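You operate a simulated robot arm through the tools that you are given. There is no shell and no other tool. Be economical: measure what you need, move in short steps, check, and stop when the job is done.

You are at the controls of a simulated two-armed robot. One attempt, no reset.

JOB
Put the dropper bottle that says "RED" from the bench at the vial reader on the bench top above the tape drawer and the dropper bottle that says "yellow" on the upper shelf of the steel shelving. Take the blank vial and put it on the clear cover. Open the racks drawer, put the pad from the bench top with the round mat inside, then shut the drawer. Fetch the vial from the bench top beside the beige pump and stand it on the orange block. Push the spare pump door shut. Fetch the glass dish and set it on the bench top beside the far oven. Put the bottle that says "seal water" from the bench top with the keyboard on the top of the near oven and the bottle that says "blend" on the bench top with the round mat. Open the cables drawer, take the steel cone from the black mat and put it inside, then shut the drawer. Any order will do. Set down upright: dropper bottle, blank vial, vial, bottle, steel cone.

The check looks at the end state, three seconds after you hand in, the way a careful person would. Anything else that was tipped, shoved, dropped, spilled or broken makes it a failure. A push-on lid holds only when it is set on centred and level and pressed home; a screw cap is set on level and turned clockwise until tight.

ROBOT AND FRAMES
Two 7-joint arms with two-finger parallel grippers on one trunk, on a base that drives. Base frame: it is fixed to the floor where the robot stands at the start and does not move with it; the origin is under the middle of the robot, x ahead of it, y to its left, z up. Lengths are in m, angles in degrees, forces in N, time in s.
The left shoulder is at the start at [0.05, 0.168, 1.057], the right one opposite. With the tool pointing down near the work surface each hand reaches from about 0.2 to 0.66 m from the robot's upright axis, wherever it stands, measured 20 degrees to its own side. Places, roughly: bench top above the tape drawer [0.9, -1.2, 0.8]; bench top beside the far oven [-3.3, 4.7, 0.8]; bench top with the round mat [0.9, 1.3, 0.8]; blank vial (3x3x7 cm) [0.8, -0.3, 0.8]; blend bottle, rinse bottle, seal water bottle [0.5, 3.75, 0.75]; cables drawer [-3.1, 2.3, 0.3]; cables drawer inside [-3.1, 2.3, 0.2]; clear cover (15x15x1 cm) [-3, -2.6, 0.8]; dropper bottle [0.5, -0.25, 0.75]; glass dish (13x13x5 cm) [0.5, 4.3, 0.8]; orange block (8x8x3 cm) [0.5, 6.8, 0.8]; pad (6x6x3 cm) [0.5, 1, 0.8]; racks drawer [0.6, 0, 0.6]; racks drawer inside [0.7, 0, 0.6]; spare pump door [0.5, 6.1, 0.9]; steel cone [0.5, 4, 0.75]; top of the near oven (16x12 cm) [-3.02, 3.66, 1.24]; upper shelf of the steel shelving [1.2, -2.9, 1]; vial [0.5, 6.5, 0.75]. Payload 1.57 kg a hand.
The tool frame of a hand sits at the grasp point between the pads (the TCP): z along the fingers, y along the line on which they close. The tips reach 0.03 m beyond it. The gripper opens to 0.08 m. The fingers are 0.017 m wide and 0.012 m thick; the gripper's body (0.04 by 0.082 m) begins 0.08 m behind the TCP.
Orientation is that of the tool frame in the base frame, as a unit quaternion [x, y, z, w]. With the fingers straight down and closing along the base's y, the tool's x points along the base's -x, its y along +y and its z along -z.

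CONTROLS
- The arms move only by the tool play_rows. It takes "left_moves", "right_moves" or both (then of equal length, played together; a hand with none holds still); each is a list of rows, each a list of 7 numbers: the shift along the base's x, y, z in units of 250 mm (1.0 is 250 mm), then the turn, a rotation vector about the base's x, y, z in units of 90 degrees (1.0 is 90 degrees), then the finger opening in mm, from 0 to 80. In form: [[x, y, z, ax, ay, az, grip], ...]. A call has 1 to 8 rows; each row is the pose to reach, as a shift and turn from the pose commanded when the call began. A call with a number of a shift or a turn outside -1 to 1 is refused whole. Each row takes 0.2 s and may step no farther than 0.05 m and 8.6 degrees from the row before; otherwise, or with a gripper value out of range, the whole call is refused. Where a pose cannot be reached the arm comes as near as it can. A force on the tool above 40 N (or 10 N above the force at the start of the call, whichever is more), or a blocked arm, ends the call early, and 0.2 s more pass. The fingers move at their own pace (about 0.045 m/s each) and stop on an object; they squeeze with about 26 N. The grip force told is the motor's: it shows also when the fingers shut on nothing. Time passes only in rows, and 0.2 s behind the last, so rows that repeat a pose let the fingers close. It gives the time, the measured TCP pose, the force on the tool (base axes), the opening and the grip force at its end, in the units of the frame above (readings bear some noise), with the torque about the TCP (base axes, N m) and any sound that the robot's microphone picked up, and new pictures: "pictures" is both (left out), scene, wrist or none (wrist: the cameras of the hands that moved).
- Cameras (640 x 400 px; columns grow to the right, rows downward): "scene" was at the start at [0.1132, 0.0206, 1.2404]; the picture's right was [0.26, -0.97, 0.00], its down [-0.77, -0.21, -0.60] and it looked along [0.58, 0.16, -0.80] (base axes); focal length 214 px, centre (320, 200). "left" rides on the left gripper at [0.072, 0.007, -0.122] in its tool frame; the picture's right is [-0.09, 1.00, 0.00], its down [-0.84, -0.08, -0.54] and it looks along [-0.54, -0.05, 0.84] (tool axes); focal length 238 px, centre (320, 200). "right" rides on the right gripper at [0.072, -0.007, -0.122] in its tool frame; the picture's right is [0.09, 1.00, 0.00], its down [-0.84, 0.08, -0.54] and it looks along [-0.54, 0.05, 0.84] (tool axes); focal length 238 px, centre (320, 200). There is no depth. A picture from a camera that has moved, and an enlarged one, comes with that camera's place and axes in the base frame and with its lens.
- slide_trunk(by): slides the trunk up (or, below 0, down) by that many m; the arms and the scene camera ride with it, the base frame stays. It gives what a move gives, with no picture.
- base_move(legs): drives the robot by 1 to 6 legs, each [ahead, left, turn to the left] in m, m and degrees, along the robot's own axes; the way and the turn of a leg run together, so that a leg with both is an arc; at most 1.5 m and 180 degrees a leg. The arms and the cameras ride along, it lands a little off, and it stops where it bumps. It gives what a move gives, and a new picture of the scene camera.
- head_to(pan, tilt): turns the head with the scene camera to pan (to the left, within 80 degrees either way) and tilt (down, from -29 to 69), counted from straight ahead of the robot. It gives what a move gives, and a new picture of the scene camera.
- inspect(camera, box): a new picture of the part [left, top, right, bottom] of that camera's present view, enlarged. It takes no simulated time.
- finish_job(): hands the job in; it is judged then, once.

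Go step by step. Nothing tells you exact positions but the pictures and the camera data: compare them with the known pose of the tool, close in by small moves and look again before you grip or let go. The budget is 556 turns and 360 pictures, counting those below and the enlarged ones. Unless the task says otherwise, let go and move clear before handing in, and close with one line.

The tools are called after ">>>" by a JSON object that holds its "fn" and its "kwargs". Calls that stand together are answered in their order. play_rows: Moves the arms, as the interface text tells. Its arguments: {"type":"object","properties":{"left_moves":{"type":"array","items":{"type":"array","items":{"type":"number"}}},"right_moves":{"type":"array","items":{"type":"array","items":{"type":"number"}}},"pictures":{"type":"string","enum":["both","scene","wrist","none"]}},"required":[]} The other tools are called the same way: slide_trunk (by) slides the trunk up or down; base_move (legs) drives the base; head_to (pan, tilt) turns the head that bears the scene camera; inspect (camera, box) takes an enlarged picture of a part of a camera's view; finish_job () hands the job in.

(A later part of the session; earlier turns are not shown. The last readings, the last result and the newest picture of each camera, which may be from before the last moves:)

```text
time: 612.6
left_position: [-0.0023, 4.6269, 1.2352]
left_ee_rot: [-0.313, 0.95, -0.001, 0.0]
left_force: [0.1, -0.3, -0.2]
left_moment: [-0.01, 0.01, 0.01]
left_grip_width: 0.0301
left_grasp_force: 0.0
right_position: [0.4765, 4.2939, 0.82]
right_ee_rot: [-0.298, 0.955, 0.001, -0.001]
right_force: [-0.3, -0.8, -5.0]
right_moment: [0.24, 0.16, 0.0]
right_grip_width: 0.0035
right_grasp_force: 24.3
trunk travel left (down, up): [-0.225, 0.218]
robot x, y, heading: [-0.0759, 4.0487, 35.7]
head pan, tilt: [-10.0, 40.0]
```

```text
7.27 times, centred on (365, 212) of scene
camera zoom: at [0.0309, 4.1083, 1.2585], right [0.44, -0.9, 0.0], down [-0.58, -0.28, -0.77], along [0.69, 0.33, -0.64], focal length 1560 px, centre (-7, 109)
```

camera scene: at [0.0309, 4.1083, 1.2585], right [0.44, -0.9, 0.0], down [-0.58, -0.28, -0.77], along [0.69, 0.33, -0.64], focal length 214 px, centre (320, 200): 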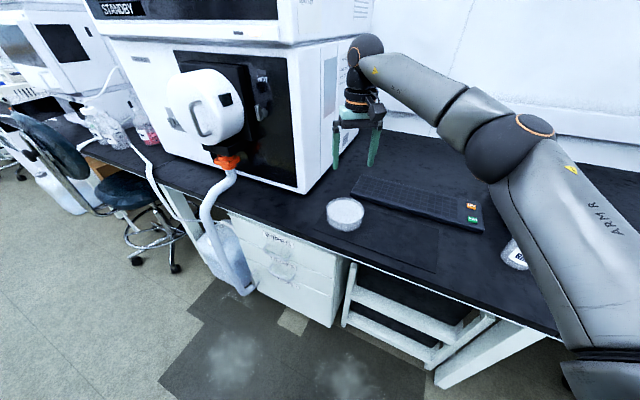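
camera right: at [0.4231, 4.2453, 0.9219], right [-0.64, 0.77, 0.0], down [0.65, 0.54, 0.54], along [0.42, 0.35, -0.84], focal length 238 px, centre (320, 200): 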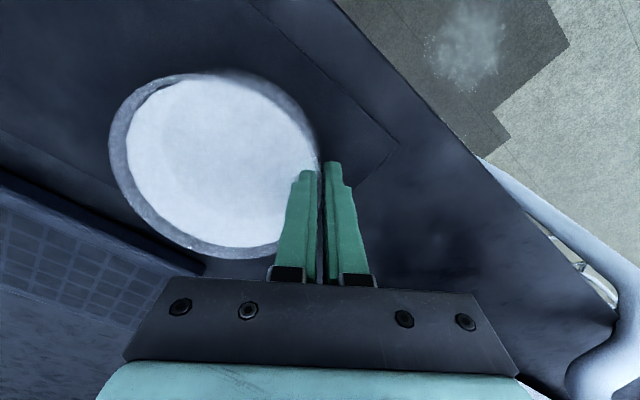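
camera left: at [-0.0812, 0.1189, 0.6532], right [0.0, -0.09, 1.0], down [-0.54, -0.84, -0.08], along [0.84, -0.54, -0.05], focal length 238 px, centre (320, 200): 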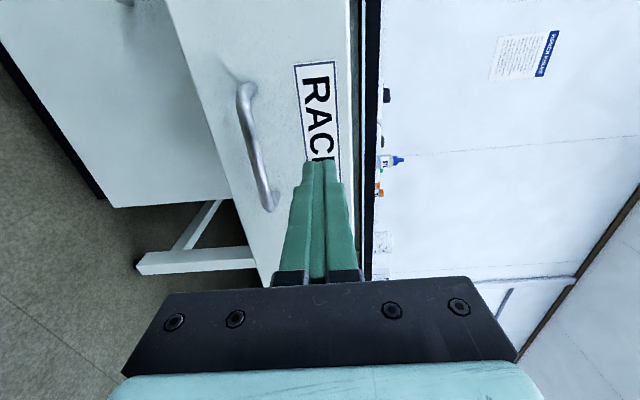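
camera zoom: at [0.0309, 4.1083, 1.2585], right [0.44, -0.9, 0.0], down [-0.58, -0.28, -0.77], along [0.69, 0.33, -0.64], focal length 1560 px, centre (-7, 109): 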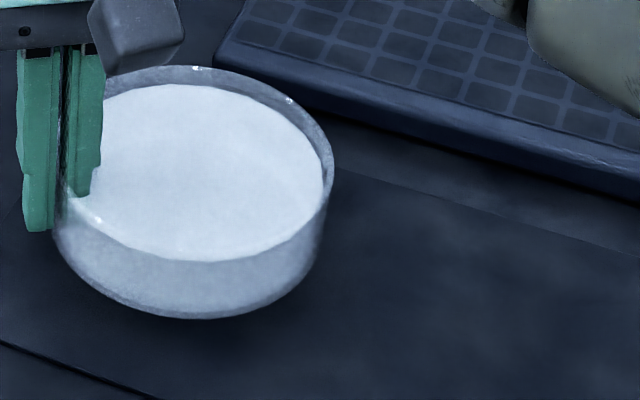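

The dish hangs level and weighs about 0.5 kg. I lift it slowly and pull in.

>>> {"fn": "play_rows", "kwargs": {"right_moves": [[0, 0, 0.1, 0, 0, 0, 0], [0, 0, 0.2, 0, 0, 0, 0], [0, 0, 0.32, 0, 0, 0, 0], [0, 0, 0.44, 0, 0, 0, 0], [0, 0, 0.56, 0, 0, 0, 0], [0, 0, 0.66, 0, 0, 0, 0], [0, 0, 0.74, 0, 0, 0, 0], [0, 0, 0.78, 0, 0, 0, 0]], "pictures": "none"}}

>>> {"fn": "play_rows", "kwargs": {"right_moves": [[-0.05, -0.06, 0, 0, 0, 0, 0], [-0.1, -0.14, 0, 0, 0, 0, 0], [-0.16, -0.22, 0, 0, 0, 0, 0], [-0.22, -0.3, 0, 0, 0, 0, 0], [-0.28, -0.38, 0, 0, 0, 0, 0], [-0.34, -0.45, 0, 0, 0, 0, 0], [-0.38, -0.5, 0, 0, 0, 0, 0], [-0.4, -0.52, 0, 0, 0, 0, 0]], "pictures": "both"}}

```text
time: 614.4
left_position: [-0.0018, 4.6285, 1.235]
left_ee_rot: [-0.313, 0.95, 0.0, 0.0]
left_force: [-0.1, -0.4, -0.6]
left_moment: [0.0, -0.01, -0.01]
left_grip_width: 0.03
left_grasp_force: 0.0
right_position: [0.4754, 4.2941, 1.0151]
right_ee_rot: [-0.297, 0.955, 0.001, -0.002]
right_force: [-0.5, 0.0, -3.9]
right_moment: [0.24, 0.2, 0.02]
right_grip_width: 0.003
right_grasp_force: 24.0
trunk travel left (down, up): [-0.225, 0.218]
robot x, y, heading: [-0.0803, 4.0494, 35.8]
head pan, tilt: [-10.0, 40.0]
```

```text
time: 616.2
left_position: [-0.0007, 4.6284, 1.2345]
left_ee_rot: [-0.313, 0.95, 0.001, 0.0]
left_force: [-1.0, -0.2, -0.8]
left_moment: [0.02, 0.01, 0.0]
left_grip_width: 0.0301
left_grasp_force: 0.1
right_position: [0.3788, 4.1632, 1.016]
right_ee_rot: [-0.297, 0.955, 0.0, 0.0]
right_force: [-0.1, 0.9, -5.0]
right_moment: [0.22, 0.19, -0.01]
right_grip_width: 0.0034
right_grasp_force: 24.4
trunk travel left (down, up): [-0.225, 0.218]
robot x, y, heading: [-0.0787, 4.0482, 36.0]
head pan, tilt: [-10.0, 40.0]
camera scene: at [0.0308, 4.1081, 1.2586], right [0.44, -0.9, 0.0], down [-0.58, -0.28, -0.77], along [0.69, 0.33, -0.64], focal length 214 px, centre (320, 200)
camera right: at [0.3232, 4.1164, 1.1374], right [-0.64, 0.77, 0.0], down [0.65, 0.54, 0.54], along [0.42, 0.35, -0.84], focal length 238 px, centre (320, 200)
```

scene: 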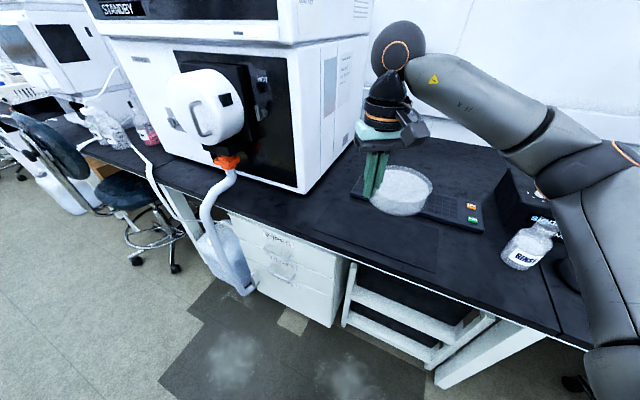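
right: 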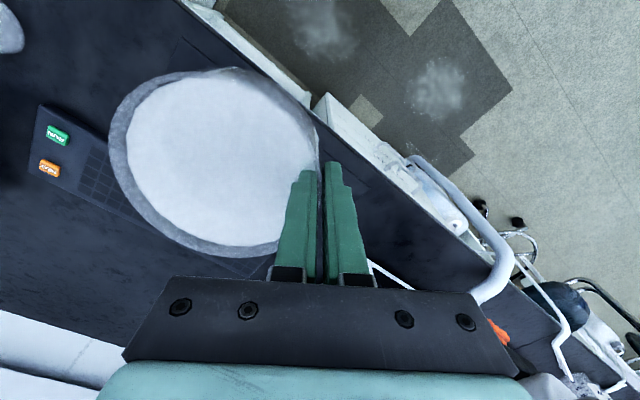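

>>> {"fn": "base_move", "kwargs": {"legs": [[-0.5, 0, 0], [0, 0, -36], [-0.3, 0, 0], [0, 0, 180]]}}

>>> {"fn": "head_to", "kwargs": {"pan": -25, "tilt": 20}}

```text
time: 629.8
left_position: [-1.1894, 3.3375, 1.2349]
left_ee_rot: [1.0, -0.007, 0.0, -0.001]
left_force: [0.4, 0.1, 0.1]
left_moment: [0.0, -0.02, 0.0]
left_grip_width: 0.0299
left_grasp_force: 0.1
right_position: [-1.2094, 3.9392, 1.0162]
right_ee_rot: [1.0, -0.025, 0.001, 0.0]
right_force: [0.0, -0.4, -4.6]
right_moment: [-0.26, 0.01, 0.01]
right_grip_width: 0.0031
right_grasp_force: 24.3
trunk travel left (down, up): [-0.225, 0.218]
robot x, y, heading: [-0.7743, 3.7502, 178.5]
head pan, tilt: [-10.0, 40.0]
camera scene: at [-0.8952, 3.7726, 1.2586], right [0.2, 0.98, 0.0], down [0.63, -0.13, -0.77], along [-0.75, 0.15, -0.64], focal length 214 px, centre (320, 200)
```

scene: 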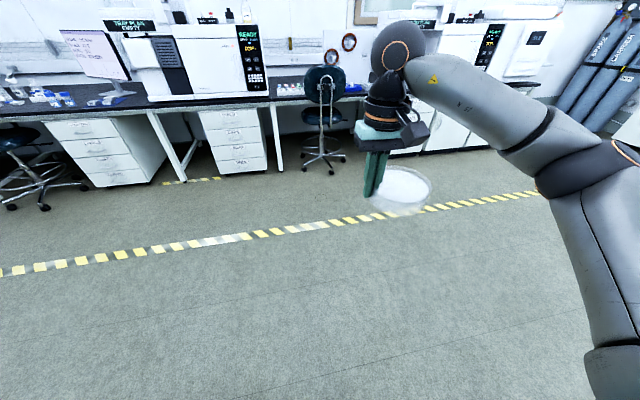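

```text
time: 630.6
left_position: [-1.1893, 3.3379, 1.2358]
left_ee_rot: [1.0, -0.008, -0.001, 0.0]
left_force: [0.5, -0.2, -0.1]
left_moment: [-0.02, 0.0, -0.01]
left_grip_width: 0.0299
left_grasp_force: 0.0
right_position: [-1.2088, 3.9385, 1.0162]
right_ee_rot: [1.0, -0.025, 0.001, 0.0]
right_force: [-0.4, 0.5, -4.5]
right_moment: [-0.29, 0.02, -0.01]
right_grip_width: 0.0031
right_grasp_force: 24.1
trunk travel left (down, up): [-0.225, 0.218]
robot x, y, heading: [-0.7754, 3.7538, 178.3]
head pan, tilt: [-25.0, 20.0]
camera scene: at [-0.8952, 3.7972, 1.2899], right [0.45, 0.89, 0.0], down [0.31, -0.15, -0.94], along [-0.84, 0.42, -0.34], focal length 214 px, centre (320, 200)
```

scene: 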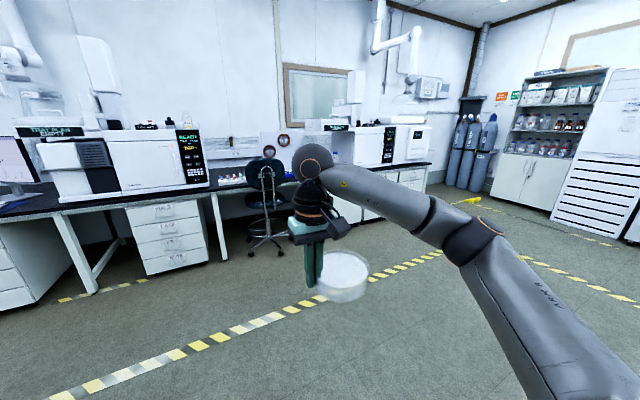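

>>> {"fn": "base_move", "kwargs": {"legs": [[1.1, 0, 1.7], [0, -1.0, 0]]}}

>>> {"fn": "head_to", "kwargs": {"pan": 0, "tilt": 30}}

```text
time: 644.8
left_position: [-2.3072, 4.3009, 1.234]
left_ee_rot: [1.0, 0.014, 0.0, -0.001]
left_force: [0.6, -0.4, -0.9]
left_moment: [-0.02, 0.0, 0.0]
left_grip_width: 0.03
left_grasp_force: 0.0
right_position: [-2.3538, 4.8999, 1.0167]
right_ee_rot: [1.0, -0.003, 0.001, 0.0]
right_force: [0.6, -0.2, -5.1]
right_moment: [-0.3, -0.01, -0.02]
right_grip_width: 0.0032
right_grasp_force: 24.2
trunk travel left (down, up): [-0.225, 0.218]
robot x, y, heading: [-1.9102, 4.7356, -179.0]
head pan, tilt: [-25.0, 20.0]
camera scene: at [-2.0337, 4.7727, 1.29], right [0.41, 0.91, 0.0], down [0.31, -0.14, -0.94], along [-0.86, 0.38, -0.34], focal length 214 px, centre (320, 200)
```

scene: 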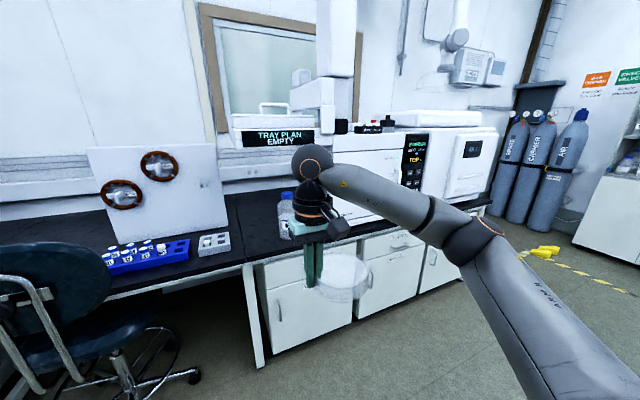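

```text
time: 645.7
left_position: [-2.3083, 4.3009, 1.2346]
left_ee_rot: [1.0, 0.014, 0.0, 0.0]
left_force: [0.1, 0.0, -0.6]
left_moment: [0.01, 0.0, 0.01]
left_grip_width: 0.0299
left_grasp_force: 0.1
right_position: [-2.3534, 4.9001, 1.0159]
right_ee_rot: [1.0, -0.003, 0.001, 0.0]
right_force: [0.1, -0.8, -4.5]
right_moment: [-0.32, -0.02, 0.01]
right_grip_width: 0.0031
right_grasp_force: 24.6
trunk travel left (down, up): [-0.225, 0.218]
robot x, y, heading: [-1.9117, 4.7362, -179.1]
head pan, tilt: [0.0, 30.0]
camera scene: at [-2.0391, 4.7333, 1.2739], right [-0.02, 1.0, 0.0], down [0.5, 0.01, -0.87], along [-0.87, -0.01, -0.5], focal length 214 px, centre (320, 200)
```

scene: 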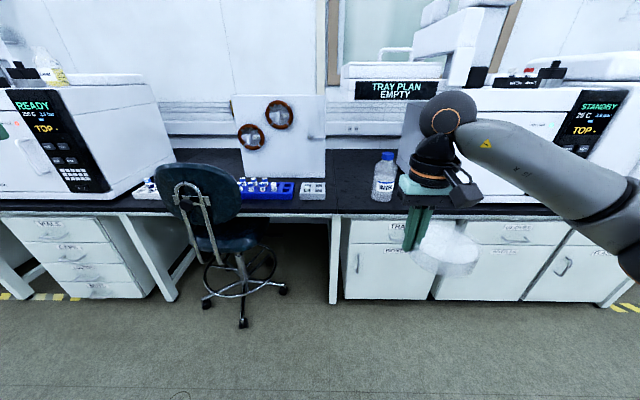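

>>> {"fn": "inspect", "kwargs": {"camera": "scene", "box": [220, 90, 440, 230]}}

```text
2.86 times, centred on (330, 160) of scene
camera zoom: at [-2.0391, 4.7333, 1.2739], right [-0.02, 1.0, 0.0], down [0.5, 0.01, -0.87], along [-0.87, -0.01, -0.5], focal length 613 px, centre (291, 314)
```

zoom: 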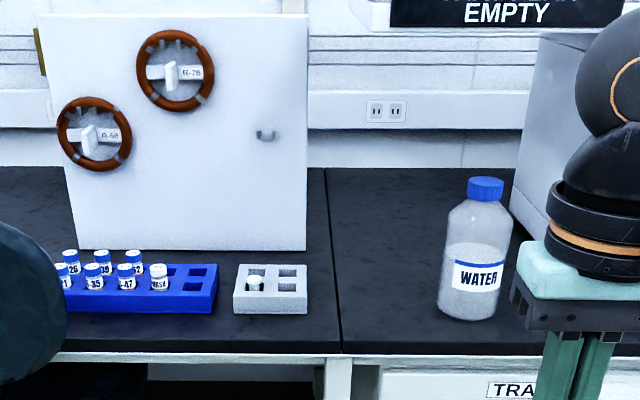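

Between the white vial rack (right edge y≈4.76) and the WATER bottle (left edge ≈4.98) there is free bench beside the far oven. I raise the dish slightly and drive up.

>>> {"fn": "play_rows", "kwargs": {"right_moves": [[0, 0, 0.08, 0, 0, 0, 0], [0, 0, 0.16, 0, 0, 0, 0], [0, 0, 0.22, 0, 0, 0, 0]], "pictures": "none"}}

>>> {"fn": "base_move", "kwargs": {"legs": [[0, 0.1, -0.9], [0.48, 0, 0]]}}

>>> {"fn": "head_to", "kwargs": {"pan": -15, "tilt": 45}}

```text
time: 646.5
left_position: [-2.3083, 4.3016, 1.2359]
left_ee_rot: [1.0, 0.014, 0.0, 0.0]
left_force: [0.8, 0.8, 0.0]
left_moment: [0.01, -0.01, 0.01]
left_grip_width: 0.03
left_grasp_force: 0.0
right_position: [-2.3525, 4.9001, 1.0703]
right_ee_rot: [1.0, -0.004, 0.001, -0.001]
right_force: [0.2, -0.2, -3.4]
right_moment: [-0.27, -0.02, 0.02]
right_grip_width: 0.0031
right_grasp_force: 24.4
trunk travel left (down, up): [-0.225, 0.218]
robot x, y, heading: [-1.9083, 4.7356, -179.1]
head pan, tilt: [0.0, 30.0]
```

```text
time: 650.4
left_position: [-2.7893, 4.2101, 1.234]
left_ee_rot: [1.0, 0.007, 0.0, 0.0]
left_force: [-0.7, 0.0, 0.1]
left_moment: [0.03, 0.0, 0.02]
left_grip_width: 0.0298
left_grasp_force: 0.1
right_position: [-2.8258, 4.8104, 1.0709]
right_ee_rot: [1.0, -0.011, 0.001, 0.0]
right_force: [0.3, 0.5, -3.6]
right_moment: [-0.27, -0.02, 0.02]
right_grip_width: 0.003
right_grasp_force: 24.1
trunk travel left (down, up): [-0.225, 0.218]
robot x, y, heading: [-2.3859, 4.6347, 180.0]
head pan, tilt: [0.0, 30.0]
camera scene: at [-2.5137, 4.637, 1.2739], right [0.0, 1.0, 0.0], down [0.5, 0.0, -0.87], along [-0.87, 0.0, -0.5], focal length 214 px, centre (320, 200)
```

scene: 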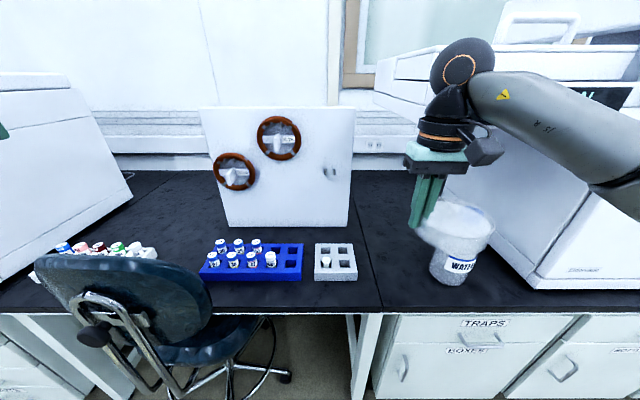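

```text
time: 651.2
left_position: [-2.7891, 4.21, 1.2352]
left_ee_rot: [1.0, 0.007, 0.0, 0.0]
left_force: [-0.2, -0.3, -0.6]
left_moment: [0.0, -0.01, 0.01]
left_grip_width: 0.0302
left_grasp_force: 0.1
right_position: [-2.8252, 4.8094, 1.0701]
right_ee_rot: [1.0, -0.012, 0.001, -0.001]
right_force: [-0.4, 0.3, -4.1]
right_moment: [-0.28, 0.0, 0.01]
right_grip_width: 0.0032
right_grasp_force: 24.1
trunk travel left (down, up): [-0.225, 0.218]
robot x, y, heading: [-2.3844, 4.6371, 179.9]
head pan, tilt: [-15.0, 45.0]
camera scene: at [-2.5015, 4.6579, 1.2514], right [0.26, 0.97, 0.0], down [0.68, -0.18, -0.71], along [-0.68, 0.18, -0.71], focal length 214 px, centre (320, 200)
```

scene: 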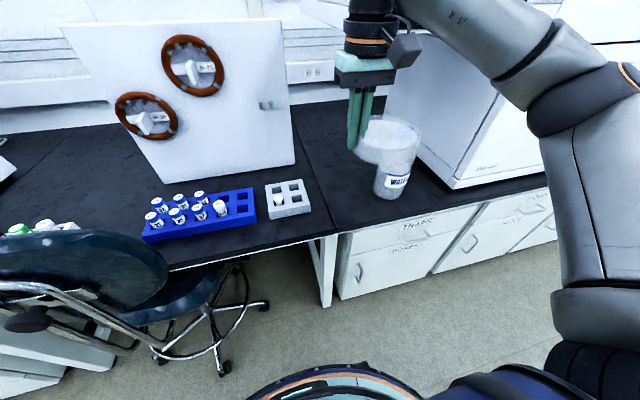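

I move the dish forward over the free spot and lower it.

>>> {"fn": "play_rows", "kwargs": {"right_moves": [[-0.1, 0, 0, 0, 0, 0, 0], [-0.22, 0, 0, 0, 0, 0, 0], [-0.34, 0, -0.04, 0, 0, 0, 0], [-0.46, 0, -0.12, 0, 0, 0, 0], [-0.56, 0, -0.24, 0, 0, 0, 0], [-0.6, 0, -0.38, 0, 0, 0, 0], [-0.6, 0, -0.54, 0, 0, 0, 0], [-0.6, 0, -0.7, 0, 0, 0, 0]], "pictures": "both"}}

```text
time: 652.1
left_position: [-2.766, 4.2124, 1.244]
left_ee_rot: [1.0, 0.002, -0.011, 0.0]
left_force: [0.7, -0.5, 0.9]
left_moment: [-0.04, 0.15, 0.02]
left_grip_width: 0.03
left_grasp_force: 0.1
right_position: [-2.88, 4.7949, 1.077]
right_ee_rot: [1.0, 0.014, -0.009, -0.008]
right_force: [116.6, -13.5, -2.9]
right_moment: [1.28, 13.96, -4.26]
right_grip_width: 0.0034
right_grasp_force: 24.2
trunk travel left (down, up): [-0.225, 0.218]
robot x, y, heading: [-2.3789, 4.6363, 179.6]
head pan, tilt: [-15.0, 45.0]
stopped in row 4 (right hand): the force on the tool passed its limit at 182 N (the readings are from after the stop); the commanded pose is now the measured one
camera scene: at [-2.4754, 4.658, 1.2545], right [0.27, 0.96, 0.0], down [0.67, -0.19, -0.72], along [-0.7, 0.19, -0.69], focal length 214 px, centre (320, 200)
camera right: at [-2.8058, 4.8017, 1.1965], right [0.12, -0.99, -0.02], down [-0.82, -0.11, 0.56], along [-0.55, -0.05, -0.83], focal length 238 px, centre (320, 200)
```

scene: 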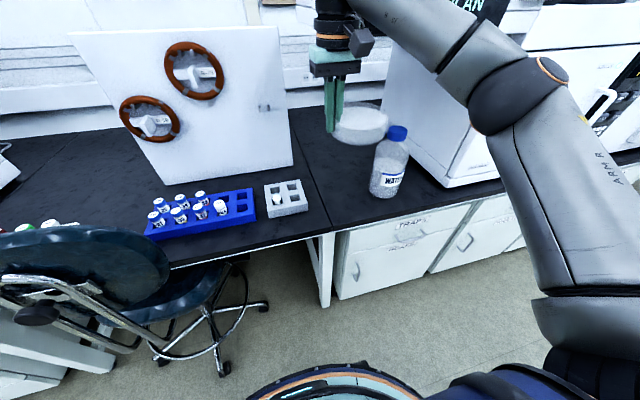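
right: 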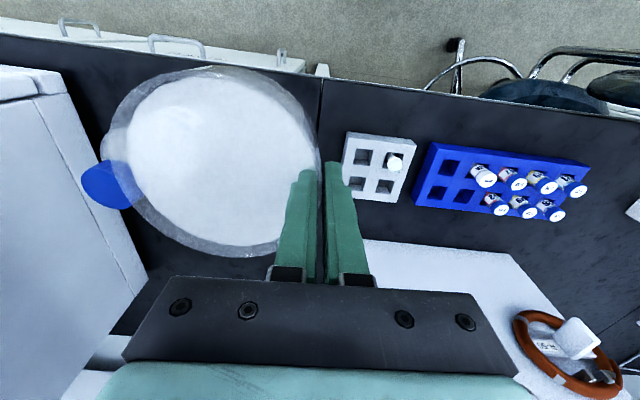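

The hand's upper part struck something at z≈1.2: the far oven's tray overhangs there. I back the hand off and look.

>>> {"fn": "play_rows", "kwargs": {"right_moves": [[0.08, 0, 0, 0, 0, 0, 0], [0.18, 0, 0, 0, 0, 0, 0], [0.28, 0.0, 0, 0, 0, 0, 0]], "pictures": "none"}}

>>> {"fn": "head_to", "kwargs": {"pan": -25, "tilt": 15}}

```text
time: 652.9
left_position: [-2.7882, 4.2118, 1.2354]
left_ee_rot: [1.0, 0.004, -0.001, 0.001]
left_force: [0.2, 0.3, 0.1]
left_moment: [-0.03, -0.01, -0.04]
left_grip_width: 0.0299
left_grasp_force: 0.0
right_position: [-2.836, 4.8019, 1.0585]
right_ee_rot: [1.0, 0.01, 0.001, -0.006]
right_force: [-0.9, -0.5, -5.0]
right_moment: [-0.24, -0.01, 0.01]
right_grip_width: 0.0032
right_grasp_force: 24.5
trunk travel left (down, up): [-0.225, 0.218]
robot x, y, heading: [-2.3821, 4.6402, 179.6]
head pan, tilt: [-15.0, 45.0]
```

```text
time: 653.9
left_position: [-2.7869, 4.2113, 1.2354]
left_ee_rot: [1.0, 0.004, 0.001, 0.0]
left_force: [0.1, 0.0, -0.1]
left_moment: [-0.03, -0.02, 0.0]
left_grip_width: 0.0298
left_grasp_force: 0.0
right_position: [-2.8339, 4.8016, 1.0599]
right_ee_rot: [1.0, 0.012, -0.001, -0.005]
right_force: [-0.3, -0.7, -4.3]
right_moment: [-0.24, -0.04, -0.01]
right_grip_width: 0.0032
right_grasp_force: 24.5
trunk travel left (down, up): [-0.225, 0.218]
robot x, y, heading: [-2.3813, 4.6347, 179.7]
head pan, tilt: [-25.0, 15.0]
camera scene: at [-2.5033, 4.6769, 1.298], right [0.43, 0.9, 0.0], down [0.23, -0.11, -0.97], along [-0.87, 0.41, -0.26], focal length 214 px, centre (320, 200)
```

scene: 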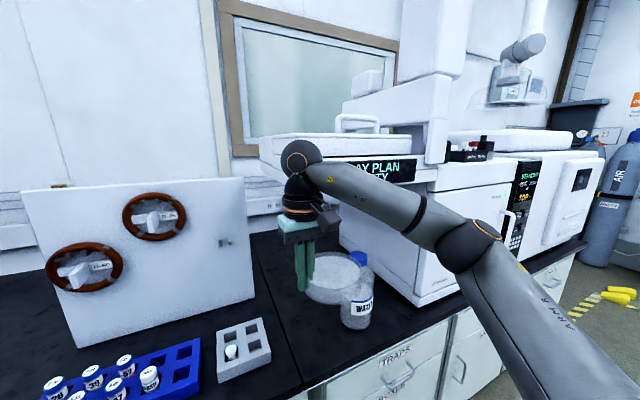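

The wrist had hit the autosampler's tray edge; below it there is room. I lower first here, then move forward under it.

>>> {"fn": "play_rows", "kwargs": {"right_moves": [[0, 0, -0.1, 0, 0, 0, 0], [0, 0, -0.24, 0, 0, 0, 0], [0, 0, -0.4, 0, 0, 0, 0], [0, 0, -0.56, 0, 0, 0, 0], [0, 0, -0.7, 0, 0, 0, 0], [0, 0, -0.82, 0, 0, 0, 0], [0, 0, -0.87, 0, 0, 0, 0]], "pictures": "none"}}

>>> {"fn": "play_rows", "kwargs": {"right_moves": [[-0.08, 0.005, 0, 0, 0, 0, 0], [-0.18, 0.01, 0, 0, 0, 0, 0], [-0.28, 0.015, 0, 0, 0, 0, 0], [-0.38, 0.02, 0, 0, 0, 0, 0], [-0.48, 0.025, 0, 0, 0, 0, 0], [-0.54, 0.03, 0, 0, 0, 0, 0]], "pictures": "both"}}

```text
time: 655.5
left_position: [-2.7864, 4.2119, 1.2359]
left_ee_rot: [1.0, 0.003, 0.001, 0.001]
left_force: [-0.8, -0.4, -0.5]
left_moment: [-0.02, 0.01, 0.0]
left_grip_width: 0.0302
left_grasp_force: 0.2
right_position: [-2.8319, 4.7996, 0.8425]
right_ee_rot: [1.0, 0.011, -0.001, -0.006]
right_force: [0.9, -0.5, -4.9]
right_moment: [-0.27, -0.01, 0.0]
right_grip_width: 0.0031
right_grasp_force: 24.3
trunk travel left (down, up): [-0.225, 0.218]
robot x, y, heading: [-2.3792, 4.6376, 179.7]
head pan, tilt: [-25.0, 15.0]
```

```text
time: 656.9
left_position: [-2.7863, 4.2122, 1.2353]
left_ee_rot: [1.0, 0.004, 0.0, 0.001]
left_force: [-0.2, -0.5, -0.2]
left_moment: [0.02, -0.04, 0.01]
left_grip_width: 0.0302
left_grasp_force: 0.1
right_position: [-2.9697, 4.808, 0.8422]
right_ee_rot: [1.0, 0.012, 0.0, -0.005]
right_force: [0.8, 0.2, -4.8]
right_moment: [-0.27, -0.03, 0.01]
right_grip_width: 0.003
right_grasp_force: 24.2
trunk travel left (down, up): [-0.225, 0.218]
robot x, y, heading: [-2.3808, 4.6365, 179.8]
head pan, tilt: [-25.0, 15.0]
camera scene: at [-2.5035, 4.6768, 1.2981], right [0.43, 0.9, 0.0], down [0.23, -0.11, -0.97], along [-0.87, 0.41, -0.26], focal length 214 px, centre (320, 200)
camera right: at [-2.8965, 4.8134, 0.964], right [0.12, -0.99, -0.01], down [-0.83, -0.1, 0.54], along [-0.54, -0.06, -0.84], focal length 238 px, centre (320, 200)
```

scene: 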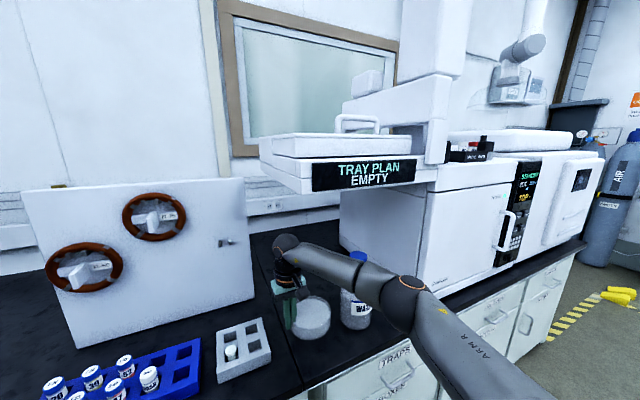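
right: 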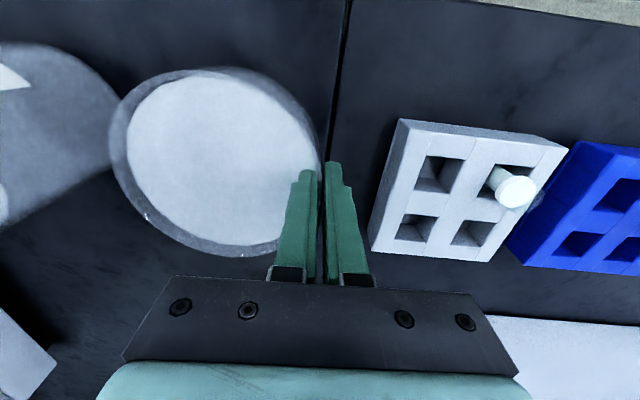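

Clear of bottle and rack. I lower to the bench.

>>> {"fn": "play_rows", "kwargs": {"right_moves": [[0, 0, -0.06, 0, 0, 0, 0], [0, 0, -0.12, 0, 0, 0, 0], [0, 0, -0.15, 0, 0, 0, 0], [0, 0, -0.165, 0, 0, 0, 0]], "pictures": "none"}}

```text
time: 657.9
left_position: [-2.7876, 4.2107, 1.2356]
left_ee_rot: [1.0, 0.004, 0.0, 0.0]
left_force: [0.3, -0.1, 0.1]
left_moment: [0.0, -0.01, 0.01]
left_grip_width: 0.0301
left_grasp_force: 0.0
right_position: [-2.9705, 4.8072, 0.8007]
right_ee_rot: [1.0, 0.012, 0.0, -0.005]
right_force: [0.2, -0.5, -5.2]
right_moment: [-0.25, -0.03, 0.0]
right_grip_width: 0.0035
right_grasp_force: 24.5
trunk travel left (down, up): [-0.225, 0.218]
robot x, y, heading: [-2.3812, 4.6365, 179.8]
head pan, tilt: [-25.0, 15.0]
```

>>> {"fn": "play_rows", "kwargs": {"right_moves": [[0, 0, -0.01, 0, 0, 0, 0], [0, 0, -0.018, 0, 0, 0, 0]], "pictures": "none"}}

```text
time: 658.5
left_position: [-2.7856, 4.2117, 1.2361]
left_ee_rot: [1.0, 0.003, -0.002, 0.001]
left_force: [-0.4, -0.1, -0.4]
left_moment: [-0.01, 0.01, 0.0]
left_grip_width: 0.0301
left_grasp_force: 0.0
right_position: [-2.9699, 4.8072, 0.7971]
right_ee_rot: [1.0, 0.011, -0.001, -0.005]
right_force: [0.5, -0.1, 1.5]
right_moment: [-0.24, -0.16, -0.01]
right_grip_width: 0.0032
right_grasp_force: 24.6
trunk travel left (down, up): [-0.225, 0.218]
robot x, y, heading: [-2.3827, 4.6355, 179.8]
head pan, tilt: [-25.0, 15.0]
```

>>> {"fn": "play_rows", "kwargs": {"right_moves": [[0, 0, -0.008, 0, 0, 0, 0], [0, 0, -0.008, 0, 0, 0, 0]], "pictures": "wrist"}}

```text
time: 659.1
left_position: [-2.7846, 4.2119, 1.2348]
left_ee_rot: [1.0, 0.004, -0.001, 0.0]
left_force: [-0.7, -0.1, 0.7]
left_moment: [-0.02, 0.01, -0.05]
left_grip_width: 0.03
left_grasp_force: 0.1
right_position: [-2.9695, 4.8076, 0.797]
right_ee_rot: [1.0, 0.012, -0.003, -0.006]
right_force: [-0.1, 2.2, 14.5]
right_moment: [-0.07, -0.35, 0.05]
right_grip_width: 0.0031
right_grasp_force: 24.7
trunk travel left (down, up): [-0.225, 0.218]
robot x, y, heading: [-2.3775, 4.6347, 179.7]
head pan, tilt: [-25.0, 15.0]
camera right: at [-2.8963, 4.8136, 0.919], right [0.11, -0.99, -0.01], down [-0.83, -0.1, 0.55], along [-0.54, -0.05, -0.84], focal length 238 px, centre (320, 200)
```

right: 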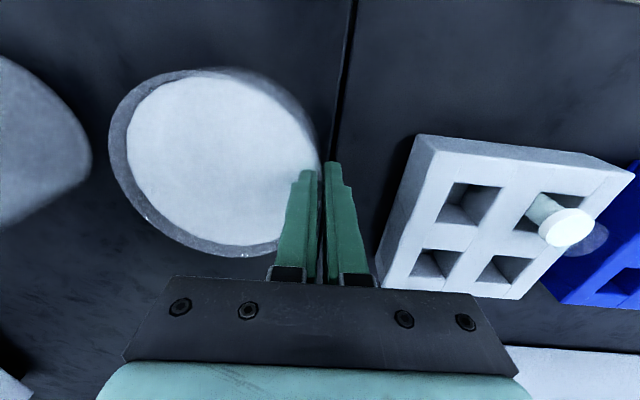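

The dish rests; I open to 30 mm, rise 7 cm and withdraw.

>>> {"fn": "play_rows", "kwargs": {"right_moves": [[0, 0, 0.012, 0, 0, 0, 10], [0, 0, 0.012, 0, 0, 0, 22], [0, 0, 0.012, 0, 0, 0, 30], [0, 0, 0.06, 0, 0, 0, 30], [0, 0, 0.16, 0, 0, 0, 30], [0, 0, 0.27, 0, 0, 0, 30], [0.1, 0, 0.29, 0, 0, 0, 30], [0.28, 0, 0.3, 0, 0, 0, 30]], "pictures": "both"}}

```text
time: 660.9
left_position: [-2.7868, 4.2115, 1.2351]
left_ee_rot: [1.0, 0.004, -0.001, 0.001]
left_force: [-0.3, -0.1, -0.5]
left_moment: [0.01, -0.02, -0.01]
left_grip_width: 0.0302
left_grasp_force: 0.0
right_position: [-2.8989, 4.8063, 0.8728]
right_ee_rot: [1.0, 0.012, 0.0, -0.005]
right_force: [0.2, 0.1, -0.6]
right_moment: [-0.01, 0.0, 0.03]
right_grip_width: 0.0298
right_grasp_force: 0.0
trunk travel left (down, up): [-0.225, 0.218]
robot x, y, heading: [-2.3778, 4.6336, 179.5]
head pan, tilt: [-25.0, 15.0]
camera scene: at [-2.5026, 4.6769, 1.2982], right [0.43, 0.9, 0.0], down [0.23, -0.11, -0.97], along [-0.87, 0.41, -0.26], focal length 214 px, centre (320, 200)
camera right: at [-2.8259, 4.8119, 0.9942], right [0.11, -0.99, -0.01], down [-0.83, -0.1, 0.54], along [-0.54, -0.05, -0.84], focal length 238 px, centre (320, 200)
```

scene: 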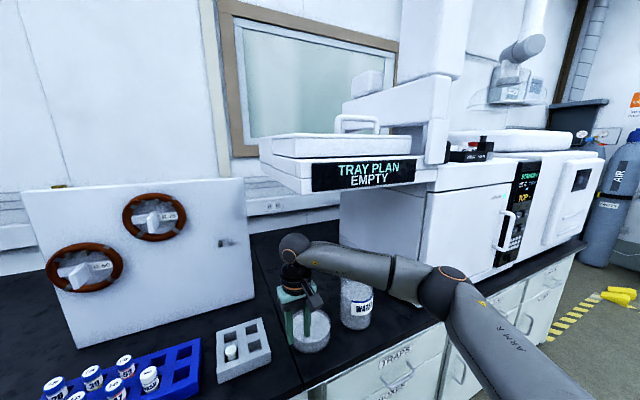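
right: 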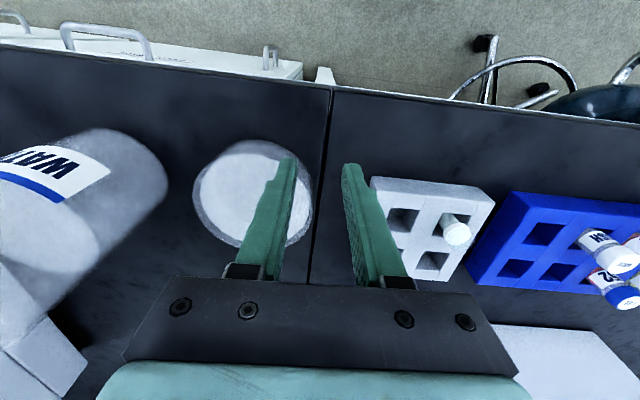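

The dish stands. I back away and check the spot.

>>> {"fn": "base_move", "kwargs": {"legs": [[-0.5, 0, 0]]}}

>>> {"fn": "play_rows", "kwargs": {"right_moves": [[0, 0, 0.18, 0, 0, 0, 80], [0, 0, 0.36, 0, 0, 0, 80], [0, 0, 0.52, 0, 0, 0, 80], [0.15, 0, 0.6, 0, 0, 0, 80], [0.3, 0, 0.6, 0, 0, 0, 80]], "pictures": "scene"}}

```text
time: 663.8
left_position: [-2.2824, 4.2093, 1.235]
left_ee_rot: [1.0, 0.004, -0.001, 0.002]
left_force: [-0.5, 0.0, -0.5]
left_moment: [-0.03, 0.01, 0.01]
left_grip_width: 0.03
left_grasp_force: 0.1
right_position: [-2.3971, 4.8013, 0.8712]
right_ee_rot: [1.0, 0.013, 0.0, -0.005]
right_force: [0.8, -0.4, -0.4]
right_moment: [0.05, -0.01, 0.0]
right_grip_width: 0.0302
right_grasp_force: 0.1
trunk travel left (down, up): [-0.225, 0.218]
robot x, y, heading: [-1.8789, 4.6335, 179.9]
head pan, tilt: [-25.0, 15.0]
camera scene: at [-1.9999, 4.6744, 1.2982], right [0.42, 0.91, 0.0], down [0.23, -0.11, -0.97], along [-0.87, 0.41, -0.26], focal length 214 px, centre (320, 200)
```

scene: 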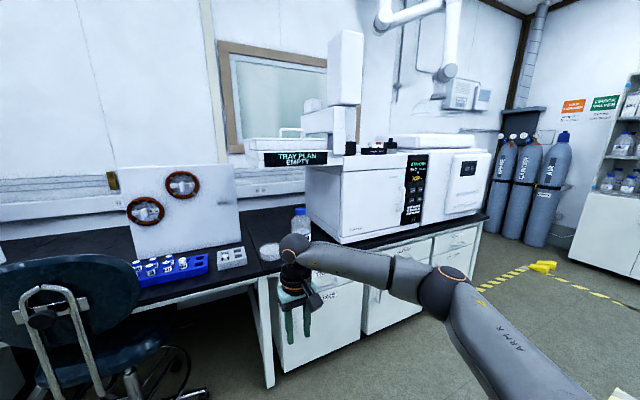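

```text
time: 665.0
left_position: [-2.2815, 4.2092, 1.2354]
left_ee_rot: [1.0, 0.005, -0.002, 0.001]
left_force: [-0.8, -0.2, -0.6]
left_moment: [-0.03, -0.01, -0.03]
left_grip_width: 0.03
left_grasp_force: 0.1
right_position: [-2.3191, 4.8024, 1.0218]
right_ee_rot: [1.0, 0.013, -0.001, -0.006]
right_force: [0.1, 0.7, 0.6]
right_moment: [0.02, 0.01, 0.0]
right_grip_width: 0.0802
right_grasp_force: 0.1
trunk travel left (down, up): [-0.225, 0.218]
robot x, y, heading: [-1.8804, 4.6366, 180.0]
head pan, tilt: [-25.0, 15.0]
camera scene: at [-1.9999, 4.6746, 1.2982], right [0.42, 0.91, 0.0], down [0.23, -0.11, -0.97], along [-0.87, 0.41, -0.26], focal length 214 px, centre (320, 200)
```

scene: 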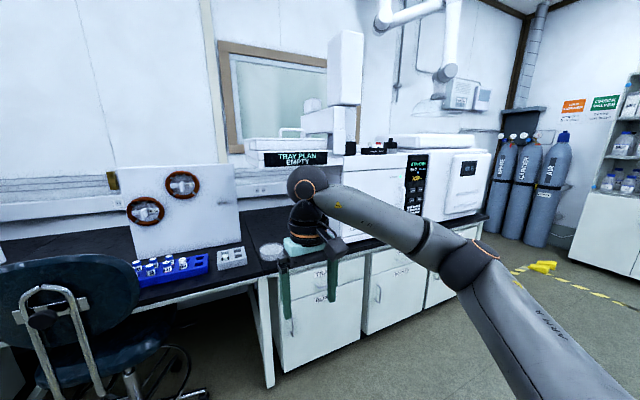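

WATER bottle and dish stand fine. Next, BLEND: I drive across to it.

>>> {"fn": "base_move", "kwargs": {"legs": [[-1.0, 0, 0], [0, 0.95, 0], [0, 0, 180], [0.85, 0, 0]]}}

```text
time: 689.7
left_position: [0.4162, 3.9699, 1.2363]
left_ee_rot: [0.055, 0.999, 0.001, 0.001]
left_force: [-0.8, -0.7, 0.1]
left_moment: [0.02, 0.01, 0.01]
left_grip_width: 0.0299
left_grasp_force: 0.1
right_position: [0.382, 3.3756, 1.0198]
right_ee_rot: [0.046, 0.999, -0.006, 0.0]
right_force: [-0.2, -0.6, -0.1]
right_moment: [0.01, 0.03, -0.04]
right_grip_width: 0.0801
right_grasp_force: 0.1
trunk travel left (down, up): [-0.225, 0.218]
robot x, y, heading: [-0.0377, 3.5964, -7.1]
head pan, tilt: [-25.0, 15.0]
camera scene: at [0.0838, 3.5425, 1.2981], right [-0.53, -0.85, 0.0], down [-0.22, 0.14, -0.97], along [0.82, -0.51, -0.26], focal length 214 px, centre (320, 200)
```

scene: 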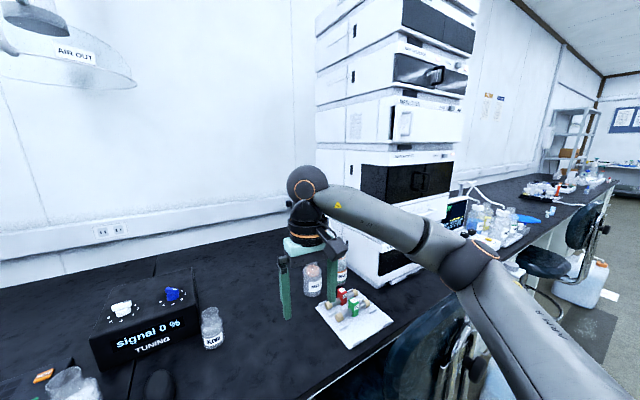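

>>> {"fn": "base_move", "kwargs": {"legs": [[0.0, 0.1, 7], [0.115, 0, 0]]}}

>>> {"fn": "play_rows", "kwargs": {"right_moves": [[0.1, 0.05, -0.04, 0, 0, 0, 80], [0.2, 0.1, -0.08, 0, 0, 0, 80]], "pictures": "wrist"}}

```text
time: 692.0
left_position: [0.4861, 4.1248, 1.2356]
left_ee_rot: [-0.008, 1.0, 0.001, 0.0]
left_force: [0.5, -0.3, 0.1]
left_moment: [0.02, 0.02, -0.01]
left_grip_width: 0.03
left_grasp_force: 0.0
right_position: [0.5267, 3.5309, 1.0207]
right_ee_rot: [-0.016, 1.0, -0.005, 0.0]
right_force: [-0.6, -0.3, -0.1]
right_moment: [-0.01, -0.01, -0.02]
right_grip_width: 0.0801
right_grasp_force: 0.0
trunk travel left (down, up): [-0.225, 0.218]
robot x, y, heading: [0.082, 3.6976, 0.3]
head pan, tilt: [-25.0, 15.0]
camera scene: at [0.2097, 3.6595, 1.2981], right [-0.42, -0.91, 0.0], down [-0.24, 0.11, -0.97], along [0.88, -0.41, -0.26], focal length 214 px, centre (320, 200)
```

scene: 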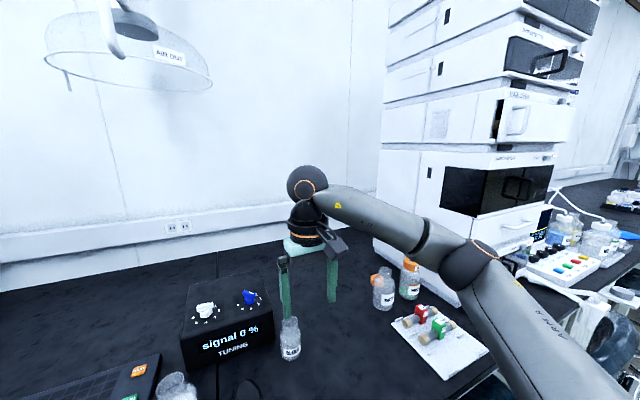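

```text
time: 692.6
left_position: [0.4846, 4.124, 1.2351]
left_ee_rot: [-0.008, 1.0, 0.0, 0.0]
left_force: [-0.3, 0.4, 0.6]
left_moment: [0.0, 0.03, 0.01]
left_grip_width: 0.03
left_grasp_force: 0.2
right_position: [0.575, 3.5569, 1.0003]
right_ee_rot: [-0.015, 1.0, -0.006, 0.0]
right_force: [0.4, 0.0, -0.5]
right_moment: [-0.03, 0.0, -0.05]
right_grip_width: 0.0797
right_grasp_force: 0.0
trunk travel left (down, up): [-0.225, 0.218]
robot x, y, heading: [0.0844, 3.6973, 0.2]
head pan, tilt: [-25.0, 15.0]
camera right: at [0.5044, 3.5486, 1.1232], right [-0.12, 0.99, -0.01], down [0.83, 0.11, 0.54], along [0.54, 0.06, -0.84], focal length 238 px, centre (320, 200)
```

right: 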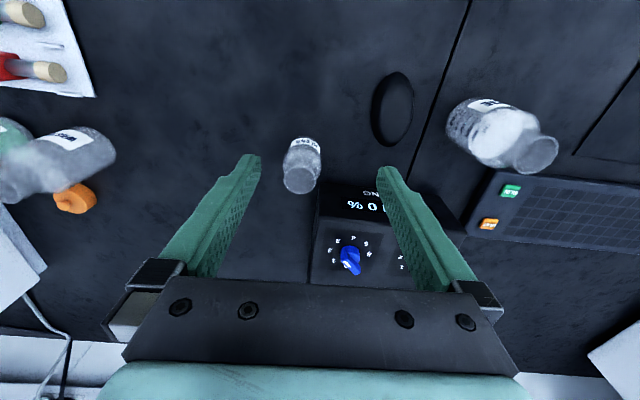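

BLEND stands at (0.645,3.540), rim z≈0.865. I go over it with a 60 mm opening and descend.

>>> {"fn": "play_rows", "kwargs": {"right_moves": [[0.14, -0.03, -0.04, 0, 0, 0, 60], [0.28, -0.066, -0.14, 0, 0, 0, 60], [0.28, -0.066, -0.32, 0, 0, 0, 60]], "pictures": "wrist"}}

```text
time: 693.4
left_position: [0.4862, 4.1244, 1.2342]
left_ee_rot: [-0.009, 1.0, 0.001, 0.001]
left_force: [-0.9, -0.9, 0.4]
left_moment: [0.0, 0.0, -0.02]
left_grip_width: 0.0301
left_grasp_force: 0.0
right_position: [0.6485, 3.5413, 0.9217]
right_ee_rot: [-0.015, 1.0, -0.004, 0.002]
right_force: [-0.7, 0.6, 0.9]
right_moment: [-0.05, 0.0, -0.01]
right_grip_width: 0.0598
right_grasp_force: 0.0
trunk travel left (down, up): [-0.225, 0.218]
robot x, y, heading: [0.0806, 3.6982, 0.5]
head pan, tilt: [-25.0, 15.0]
camera right: at [0.5772, 3.5321, 1.0432], right [-0.12, 0.99, -0.01], down [0.83, 0.11, 0.54], along [0.54, 0.06, -0.84], focal length 238 px, centre (320, 200)
```

right: 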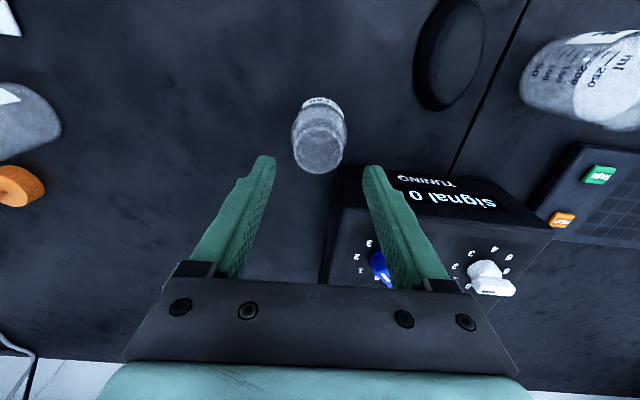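

>>> {"fn": "play_rows", "kwargs": {"right_moves": [[-0.012, 0, -0.15, 0, 0, 0, 60], [-0.012, 0, -0.3, 0, 0, 0, 60], [-0.012, 0, -0.3, 0, 0, 0, 20], [-0.012, 0, -0.3, 0, 0, 0, 20], [-0.012, 0, -0.3, 0, 0, 0, 20], [-0.012, 0, -0.3, 0, 0, 0, 20], [-0.012, 0, -0.22, 0, 0, 0, 20]], "pictures": "wrist"}}

```text
time: 695.0
left_position: [0.4841, 4.1254, 1.2347]
left_ee_rot: [-0.007, 1.0, 0.001, 0.001]
left_force: [0.0, 0.6, 1.6]
left_moment: [0.0, -0.01, -0.02]
left_grip_width: 0.0301
left_grasp_force: 0.0
right_position: [0.6425, 3.5393, 0.8642]
right_ee_rot: [-0.016, 1.0, -0.006, -0.001]
right_force: [-0.5, 0.1, -0.7]
right_moment: [0.01, 0.0, -0.02]
right_grip_width: 0.0407
right_grasp_force: 26.8
trunk travel left (down, up): [-0.225, 0.218]
robot x, y, heading: [0.0851, 3.6976, 0.3]
head pan, tilt: [-25.0, 15.0]
camera right: at [0.5727, 3.5309, 0.987], right [-0.12, 0.99, -0.01], down [0.83, 0.11, 0.54], along [0.54, 0.06, -0.84], focal length 238 px, centre (320, 200)
```

right: 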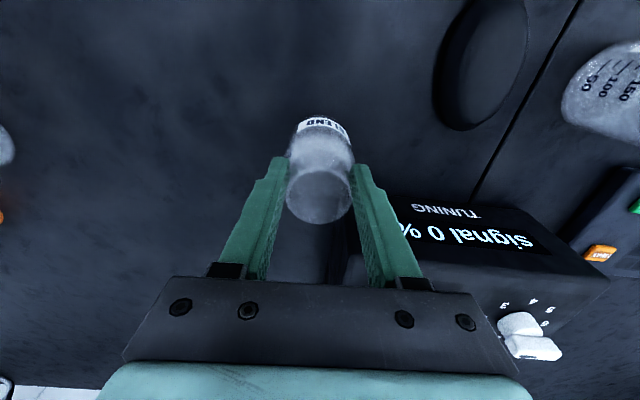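

BLEND is held. I lift it and drive to the round-mat bench.

>>> {"fn": "play_rows", "kwargs": {"right_moves": [[0, 0, 0.18, 0, 0, 0, 20], [0, 0, 0.36, 0, 0, 0, 20], [-0.1, 0, 0.54, 0, 0, 0, 20], [-0.2, 0, 0.66, 0, 0, 0, 20], [-0.35, 0, 0.68, 0, 0, 0, 20]], "pictures": "none"}}

>>> {"fn": "base_move", "kwargs": {"legs": [[-0.95, 0, 0], [0, -1.3, 0], [0, -1.23, 0], [0.4, 0, 0]]}}

```text
refused: row 3 steps farther than a row can; nothing moved
```

```text
time: 723.9
left_position: [-0.0283, 1.6189, 1.2355]
left_ee_rot: [-0.018, 1.0, 0.002, 0.002]
left_force: [-0.5, 0.4, 0.3]
left_moment: [0.0, 0.02, -0.03]
left_grip_width: 0.0302
left_grasp_force: 0.0
right_position: [0.1457, 1.0356, 0.8671]
right_ee_rot: [-0.027, 1.0, -0.005, 0.001]
right_force: [0.0, -0.7, 0.0]
right_moment: [0.0, 0.02, 0.0]
right_grip_width: 0.0407
right_grasp_force: 26.0
trunk travel left (down, up): [-0.225, 0.218]
robot x, y, heading: [-0.42, 1.1786, 1.5]
head pan, tilt: [-25.0, 15.0]
camera scene: at [-0.2922, 1.1463, 1.2981], right [-0.4, -0.92, 0.0], down [-0.24, 0.1, -0.97], along [0.89, -0.38, -0.26], focal length 214 px, centre (320, 200)
```

scene: 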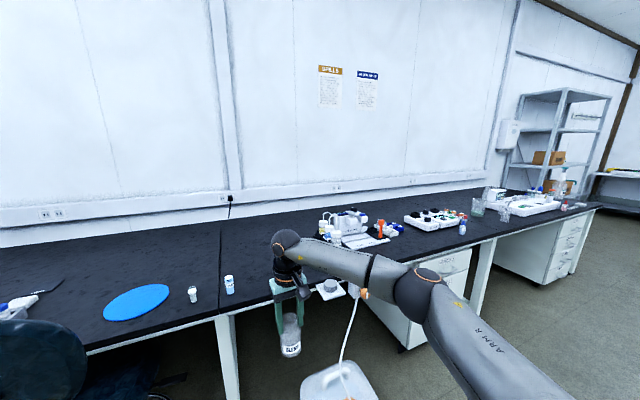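

The lift was refused but the low carry back cleared everything. Now I raise the hand before approaching.

>>> {"fn": "play_rows", "kwargs": {"right_moves": [[0, 0, 0.18, 0, 0, 0, 20], [0, 0, 0.36, 0, 0, 0, 20], [0, 0, 0.5, 0, 0, 0, 20]], "pictures": "none"}}

```text
time: 724.7
left_position: [-0.0282, 1.6174, 1.2352]
left_ee_rot: [-0.019, 1.0, 0.001, 0.001]
left_force: [0.1, 0.1, -0.7]
left_moment: [-0.02, 0.02, 0.01]
left_grip_width: 0.0301
left_grasp_force: 0.1
right_position: [0.1443, 1.0369, 0.9951]
right_ee_rot: [-0.028, 1.0, -0.005, 0.001]
right_force: [0.1, -0.2, -0.5]
right_moment: [0.02, 0.01, 0.02]
right_grip_width: 0.0409
right_grasp_force: 25.8
trunk travel left (down, up): [-0.225, 0.218]
robot x, y, heading: [-0.4196, 1.1802, 1.5]
head pan, tilt: [-25.0, 15.0]
```

>>> {"fn": "base_move", "kwargs": {"legs": [[0.3, 0, -1.5]]}}

>>> {"fn": "play_rows", "kwargs": {"right_moves": [[0.1, -0.05, 0, 0, 0, 0, 20], [0.24, -0.12, -0.06, 0, 0, 0, 20], [0.26, -0.14, -0.24, 0, 0, 0, 20]], "pictures": "wrist"}}

```text
time: 726.7
left_position: [0.2807, 1.6138, 1.2344]
left_ee_rot: [-0.007, 1.0, 0.0, 0.001]
left_force: [-0.6, -0.5, 0.0]
left_moment: [-0.03, 0.01, -0.01]
left_grip_width: 0.03
left_grasp_force: 0.0
right_position: [0.4398, 1.0276, 0.9929]
right_ee_rot: [-0.015, 1.0, -0.005, 0.0]
right_force: [0.6, -0.4, -1.5]
right_moment: [0.03, 0.04, 0.02]
right_grip_width: 0.0409
right_grasp_force: 25.8
trunk travel left (down, up): [-0.225, 0.218]
robot x, y, heading: [-0.1204, 1.1864, 0.6]
head pan, tilt: [-25.0, 15.0]
camera scene: at [0.0053, 1.1477, 1.2981], right [-0.42, -0.91, 0.0], down [-0.24, 0.11, -0.97], along [0.88, -0.41, -0.26], focal length 214 px, centre (320, 200)
```

scene: 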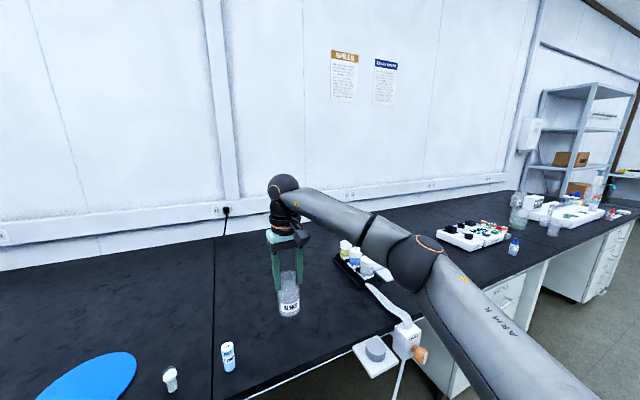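

```text
time: 727.5
left_position: [0.2803, 1.6131, 1.2355]
left_ee_rot: [-0.007, 1.0, 0.0, 0.001]
left_force: [-0.7, 0.9, 0.3]
left_moment: [0.01, 0.01, -0.02]
left_grip_width: 0.0302
left_grasp_force: 0.1
right_position: [0.5021, 0.9934, 0.9328]
right_ee_rot: [-0.016, 1.0, -0.006, 0.0]
right_force: [-0.5, 0.0, -0.8]
right_moment: [-0.01, 0.01, -0.01]
right_grip_width: 0.041
right_grasp_force: 25.2
right hand out of reach, approached as far as the arm can: row 2
trunk travel left (down, up): [-0.225, 0.218]
robot x, y, heading: [-0.121, 1.1832, 0.0]
head pan, tilt: [-25.0, 15.0]
camera right: at [0.4314, 0.9849, 1.0545], right [-0.12, 0.99, -0.01], down [0.83, 0.11, 0.54], along [0.54, 0.06, -0.84], focal length 238 px, centre (320, 200)
```

right: 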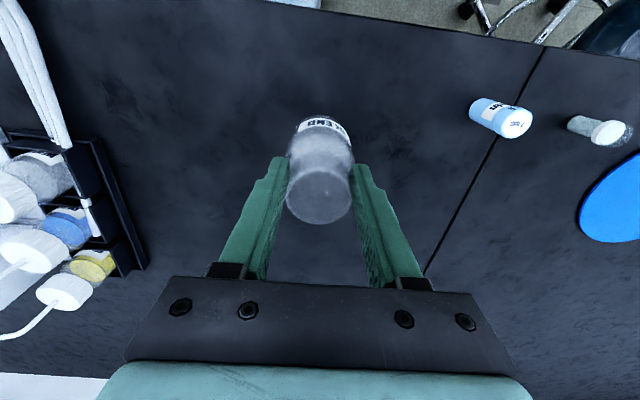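

Free bench under it. I lower to contact.

>>> {"fn": "play_rows", "kwargs": {"right_moves": [[0, 0, -0.15, 0, 0, 0, 20], [0, 0, -0.29, 0, 0, 0, 20], [0, 0, -0.335, 0, 0, 0, 20], [0, 0, -0.345, 0, 0, 0, 20]], "pictures": "none"}}

```text
time: 728.5
left_position: [0.2765, 1.6141, 1.2374]
left_ee_rot: [-0.008, 1.0, 0.0, 0.002]
left_force: [0.1, -0.9, 0.4]
left_moment: [-0.01, -0.03, 0.01]
left_grip_width: 0.0302
left_grasp_force: 0.0
right_position: [0.5028, 0.9911, 0.8548]
right_ee_rot: [-0.014, 1.0, -0.006, 0.008]
right_force: [-1.2, -3.3, 38.0]
right_moment: [0.35, 0.4, -0.03]
right_grip_width: 0.0409
right_grasp_force: 25.8
trunk travel left (down, up): [-0.225, 0.218]
robot x, y, heading: [-0.1237, 1.1891, 0.4]
head pan, tilt: [-25.0, 15.0]
```

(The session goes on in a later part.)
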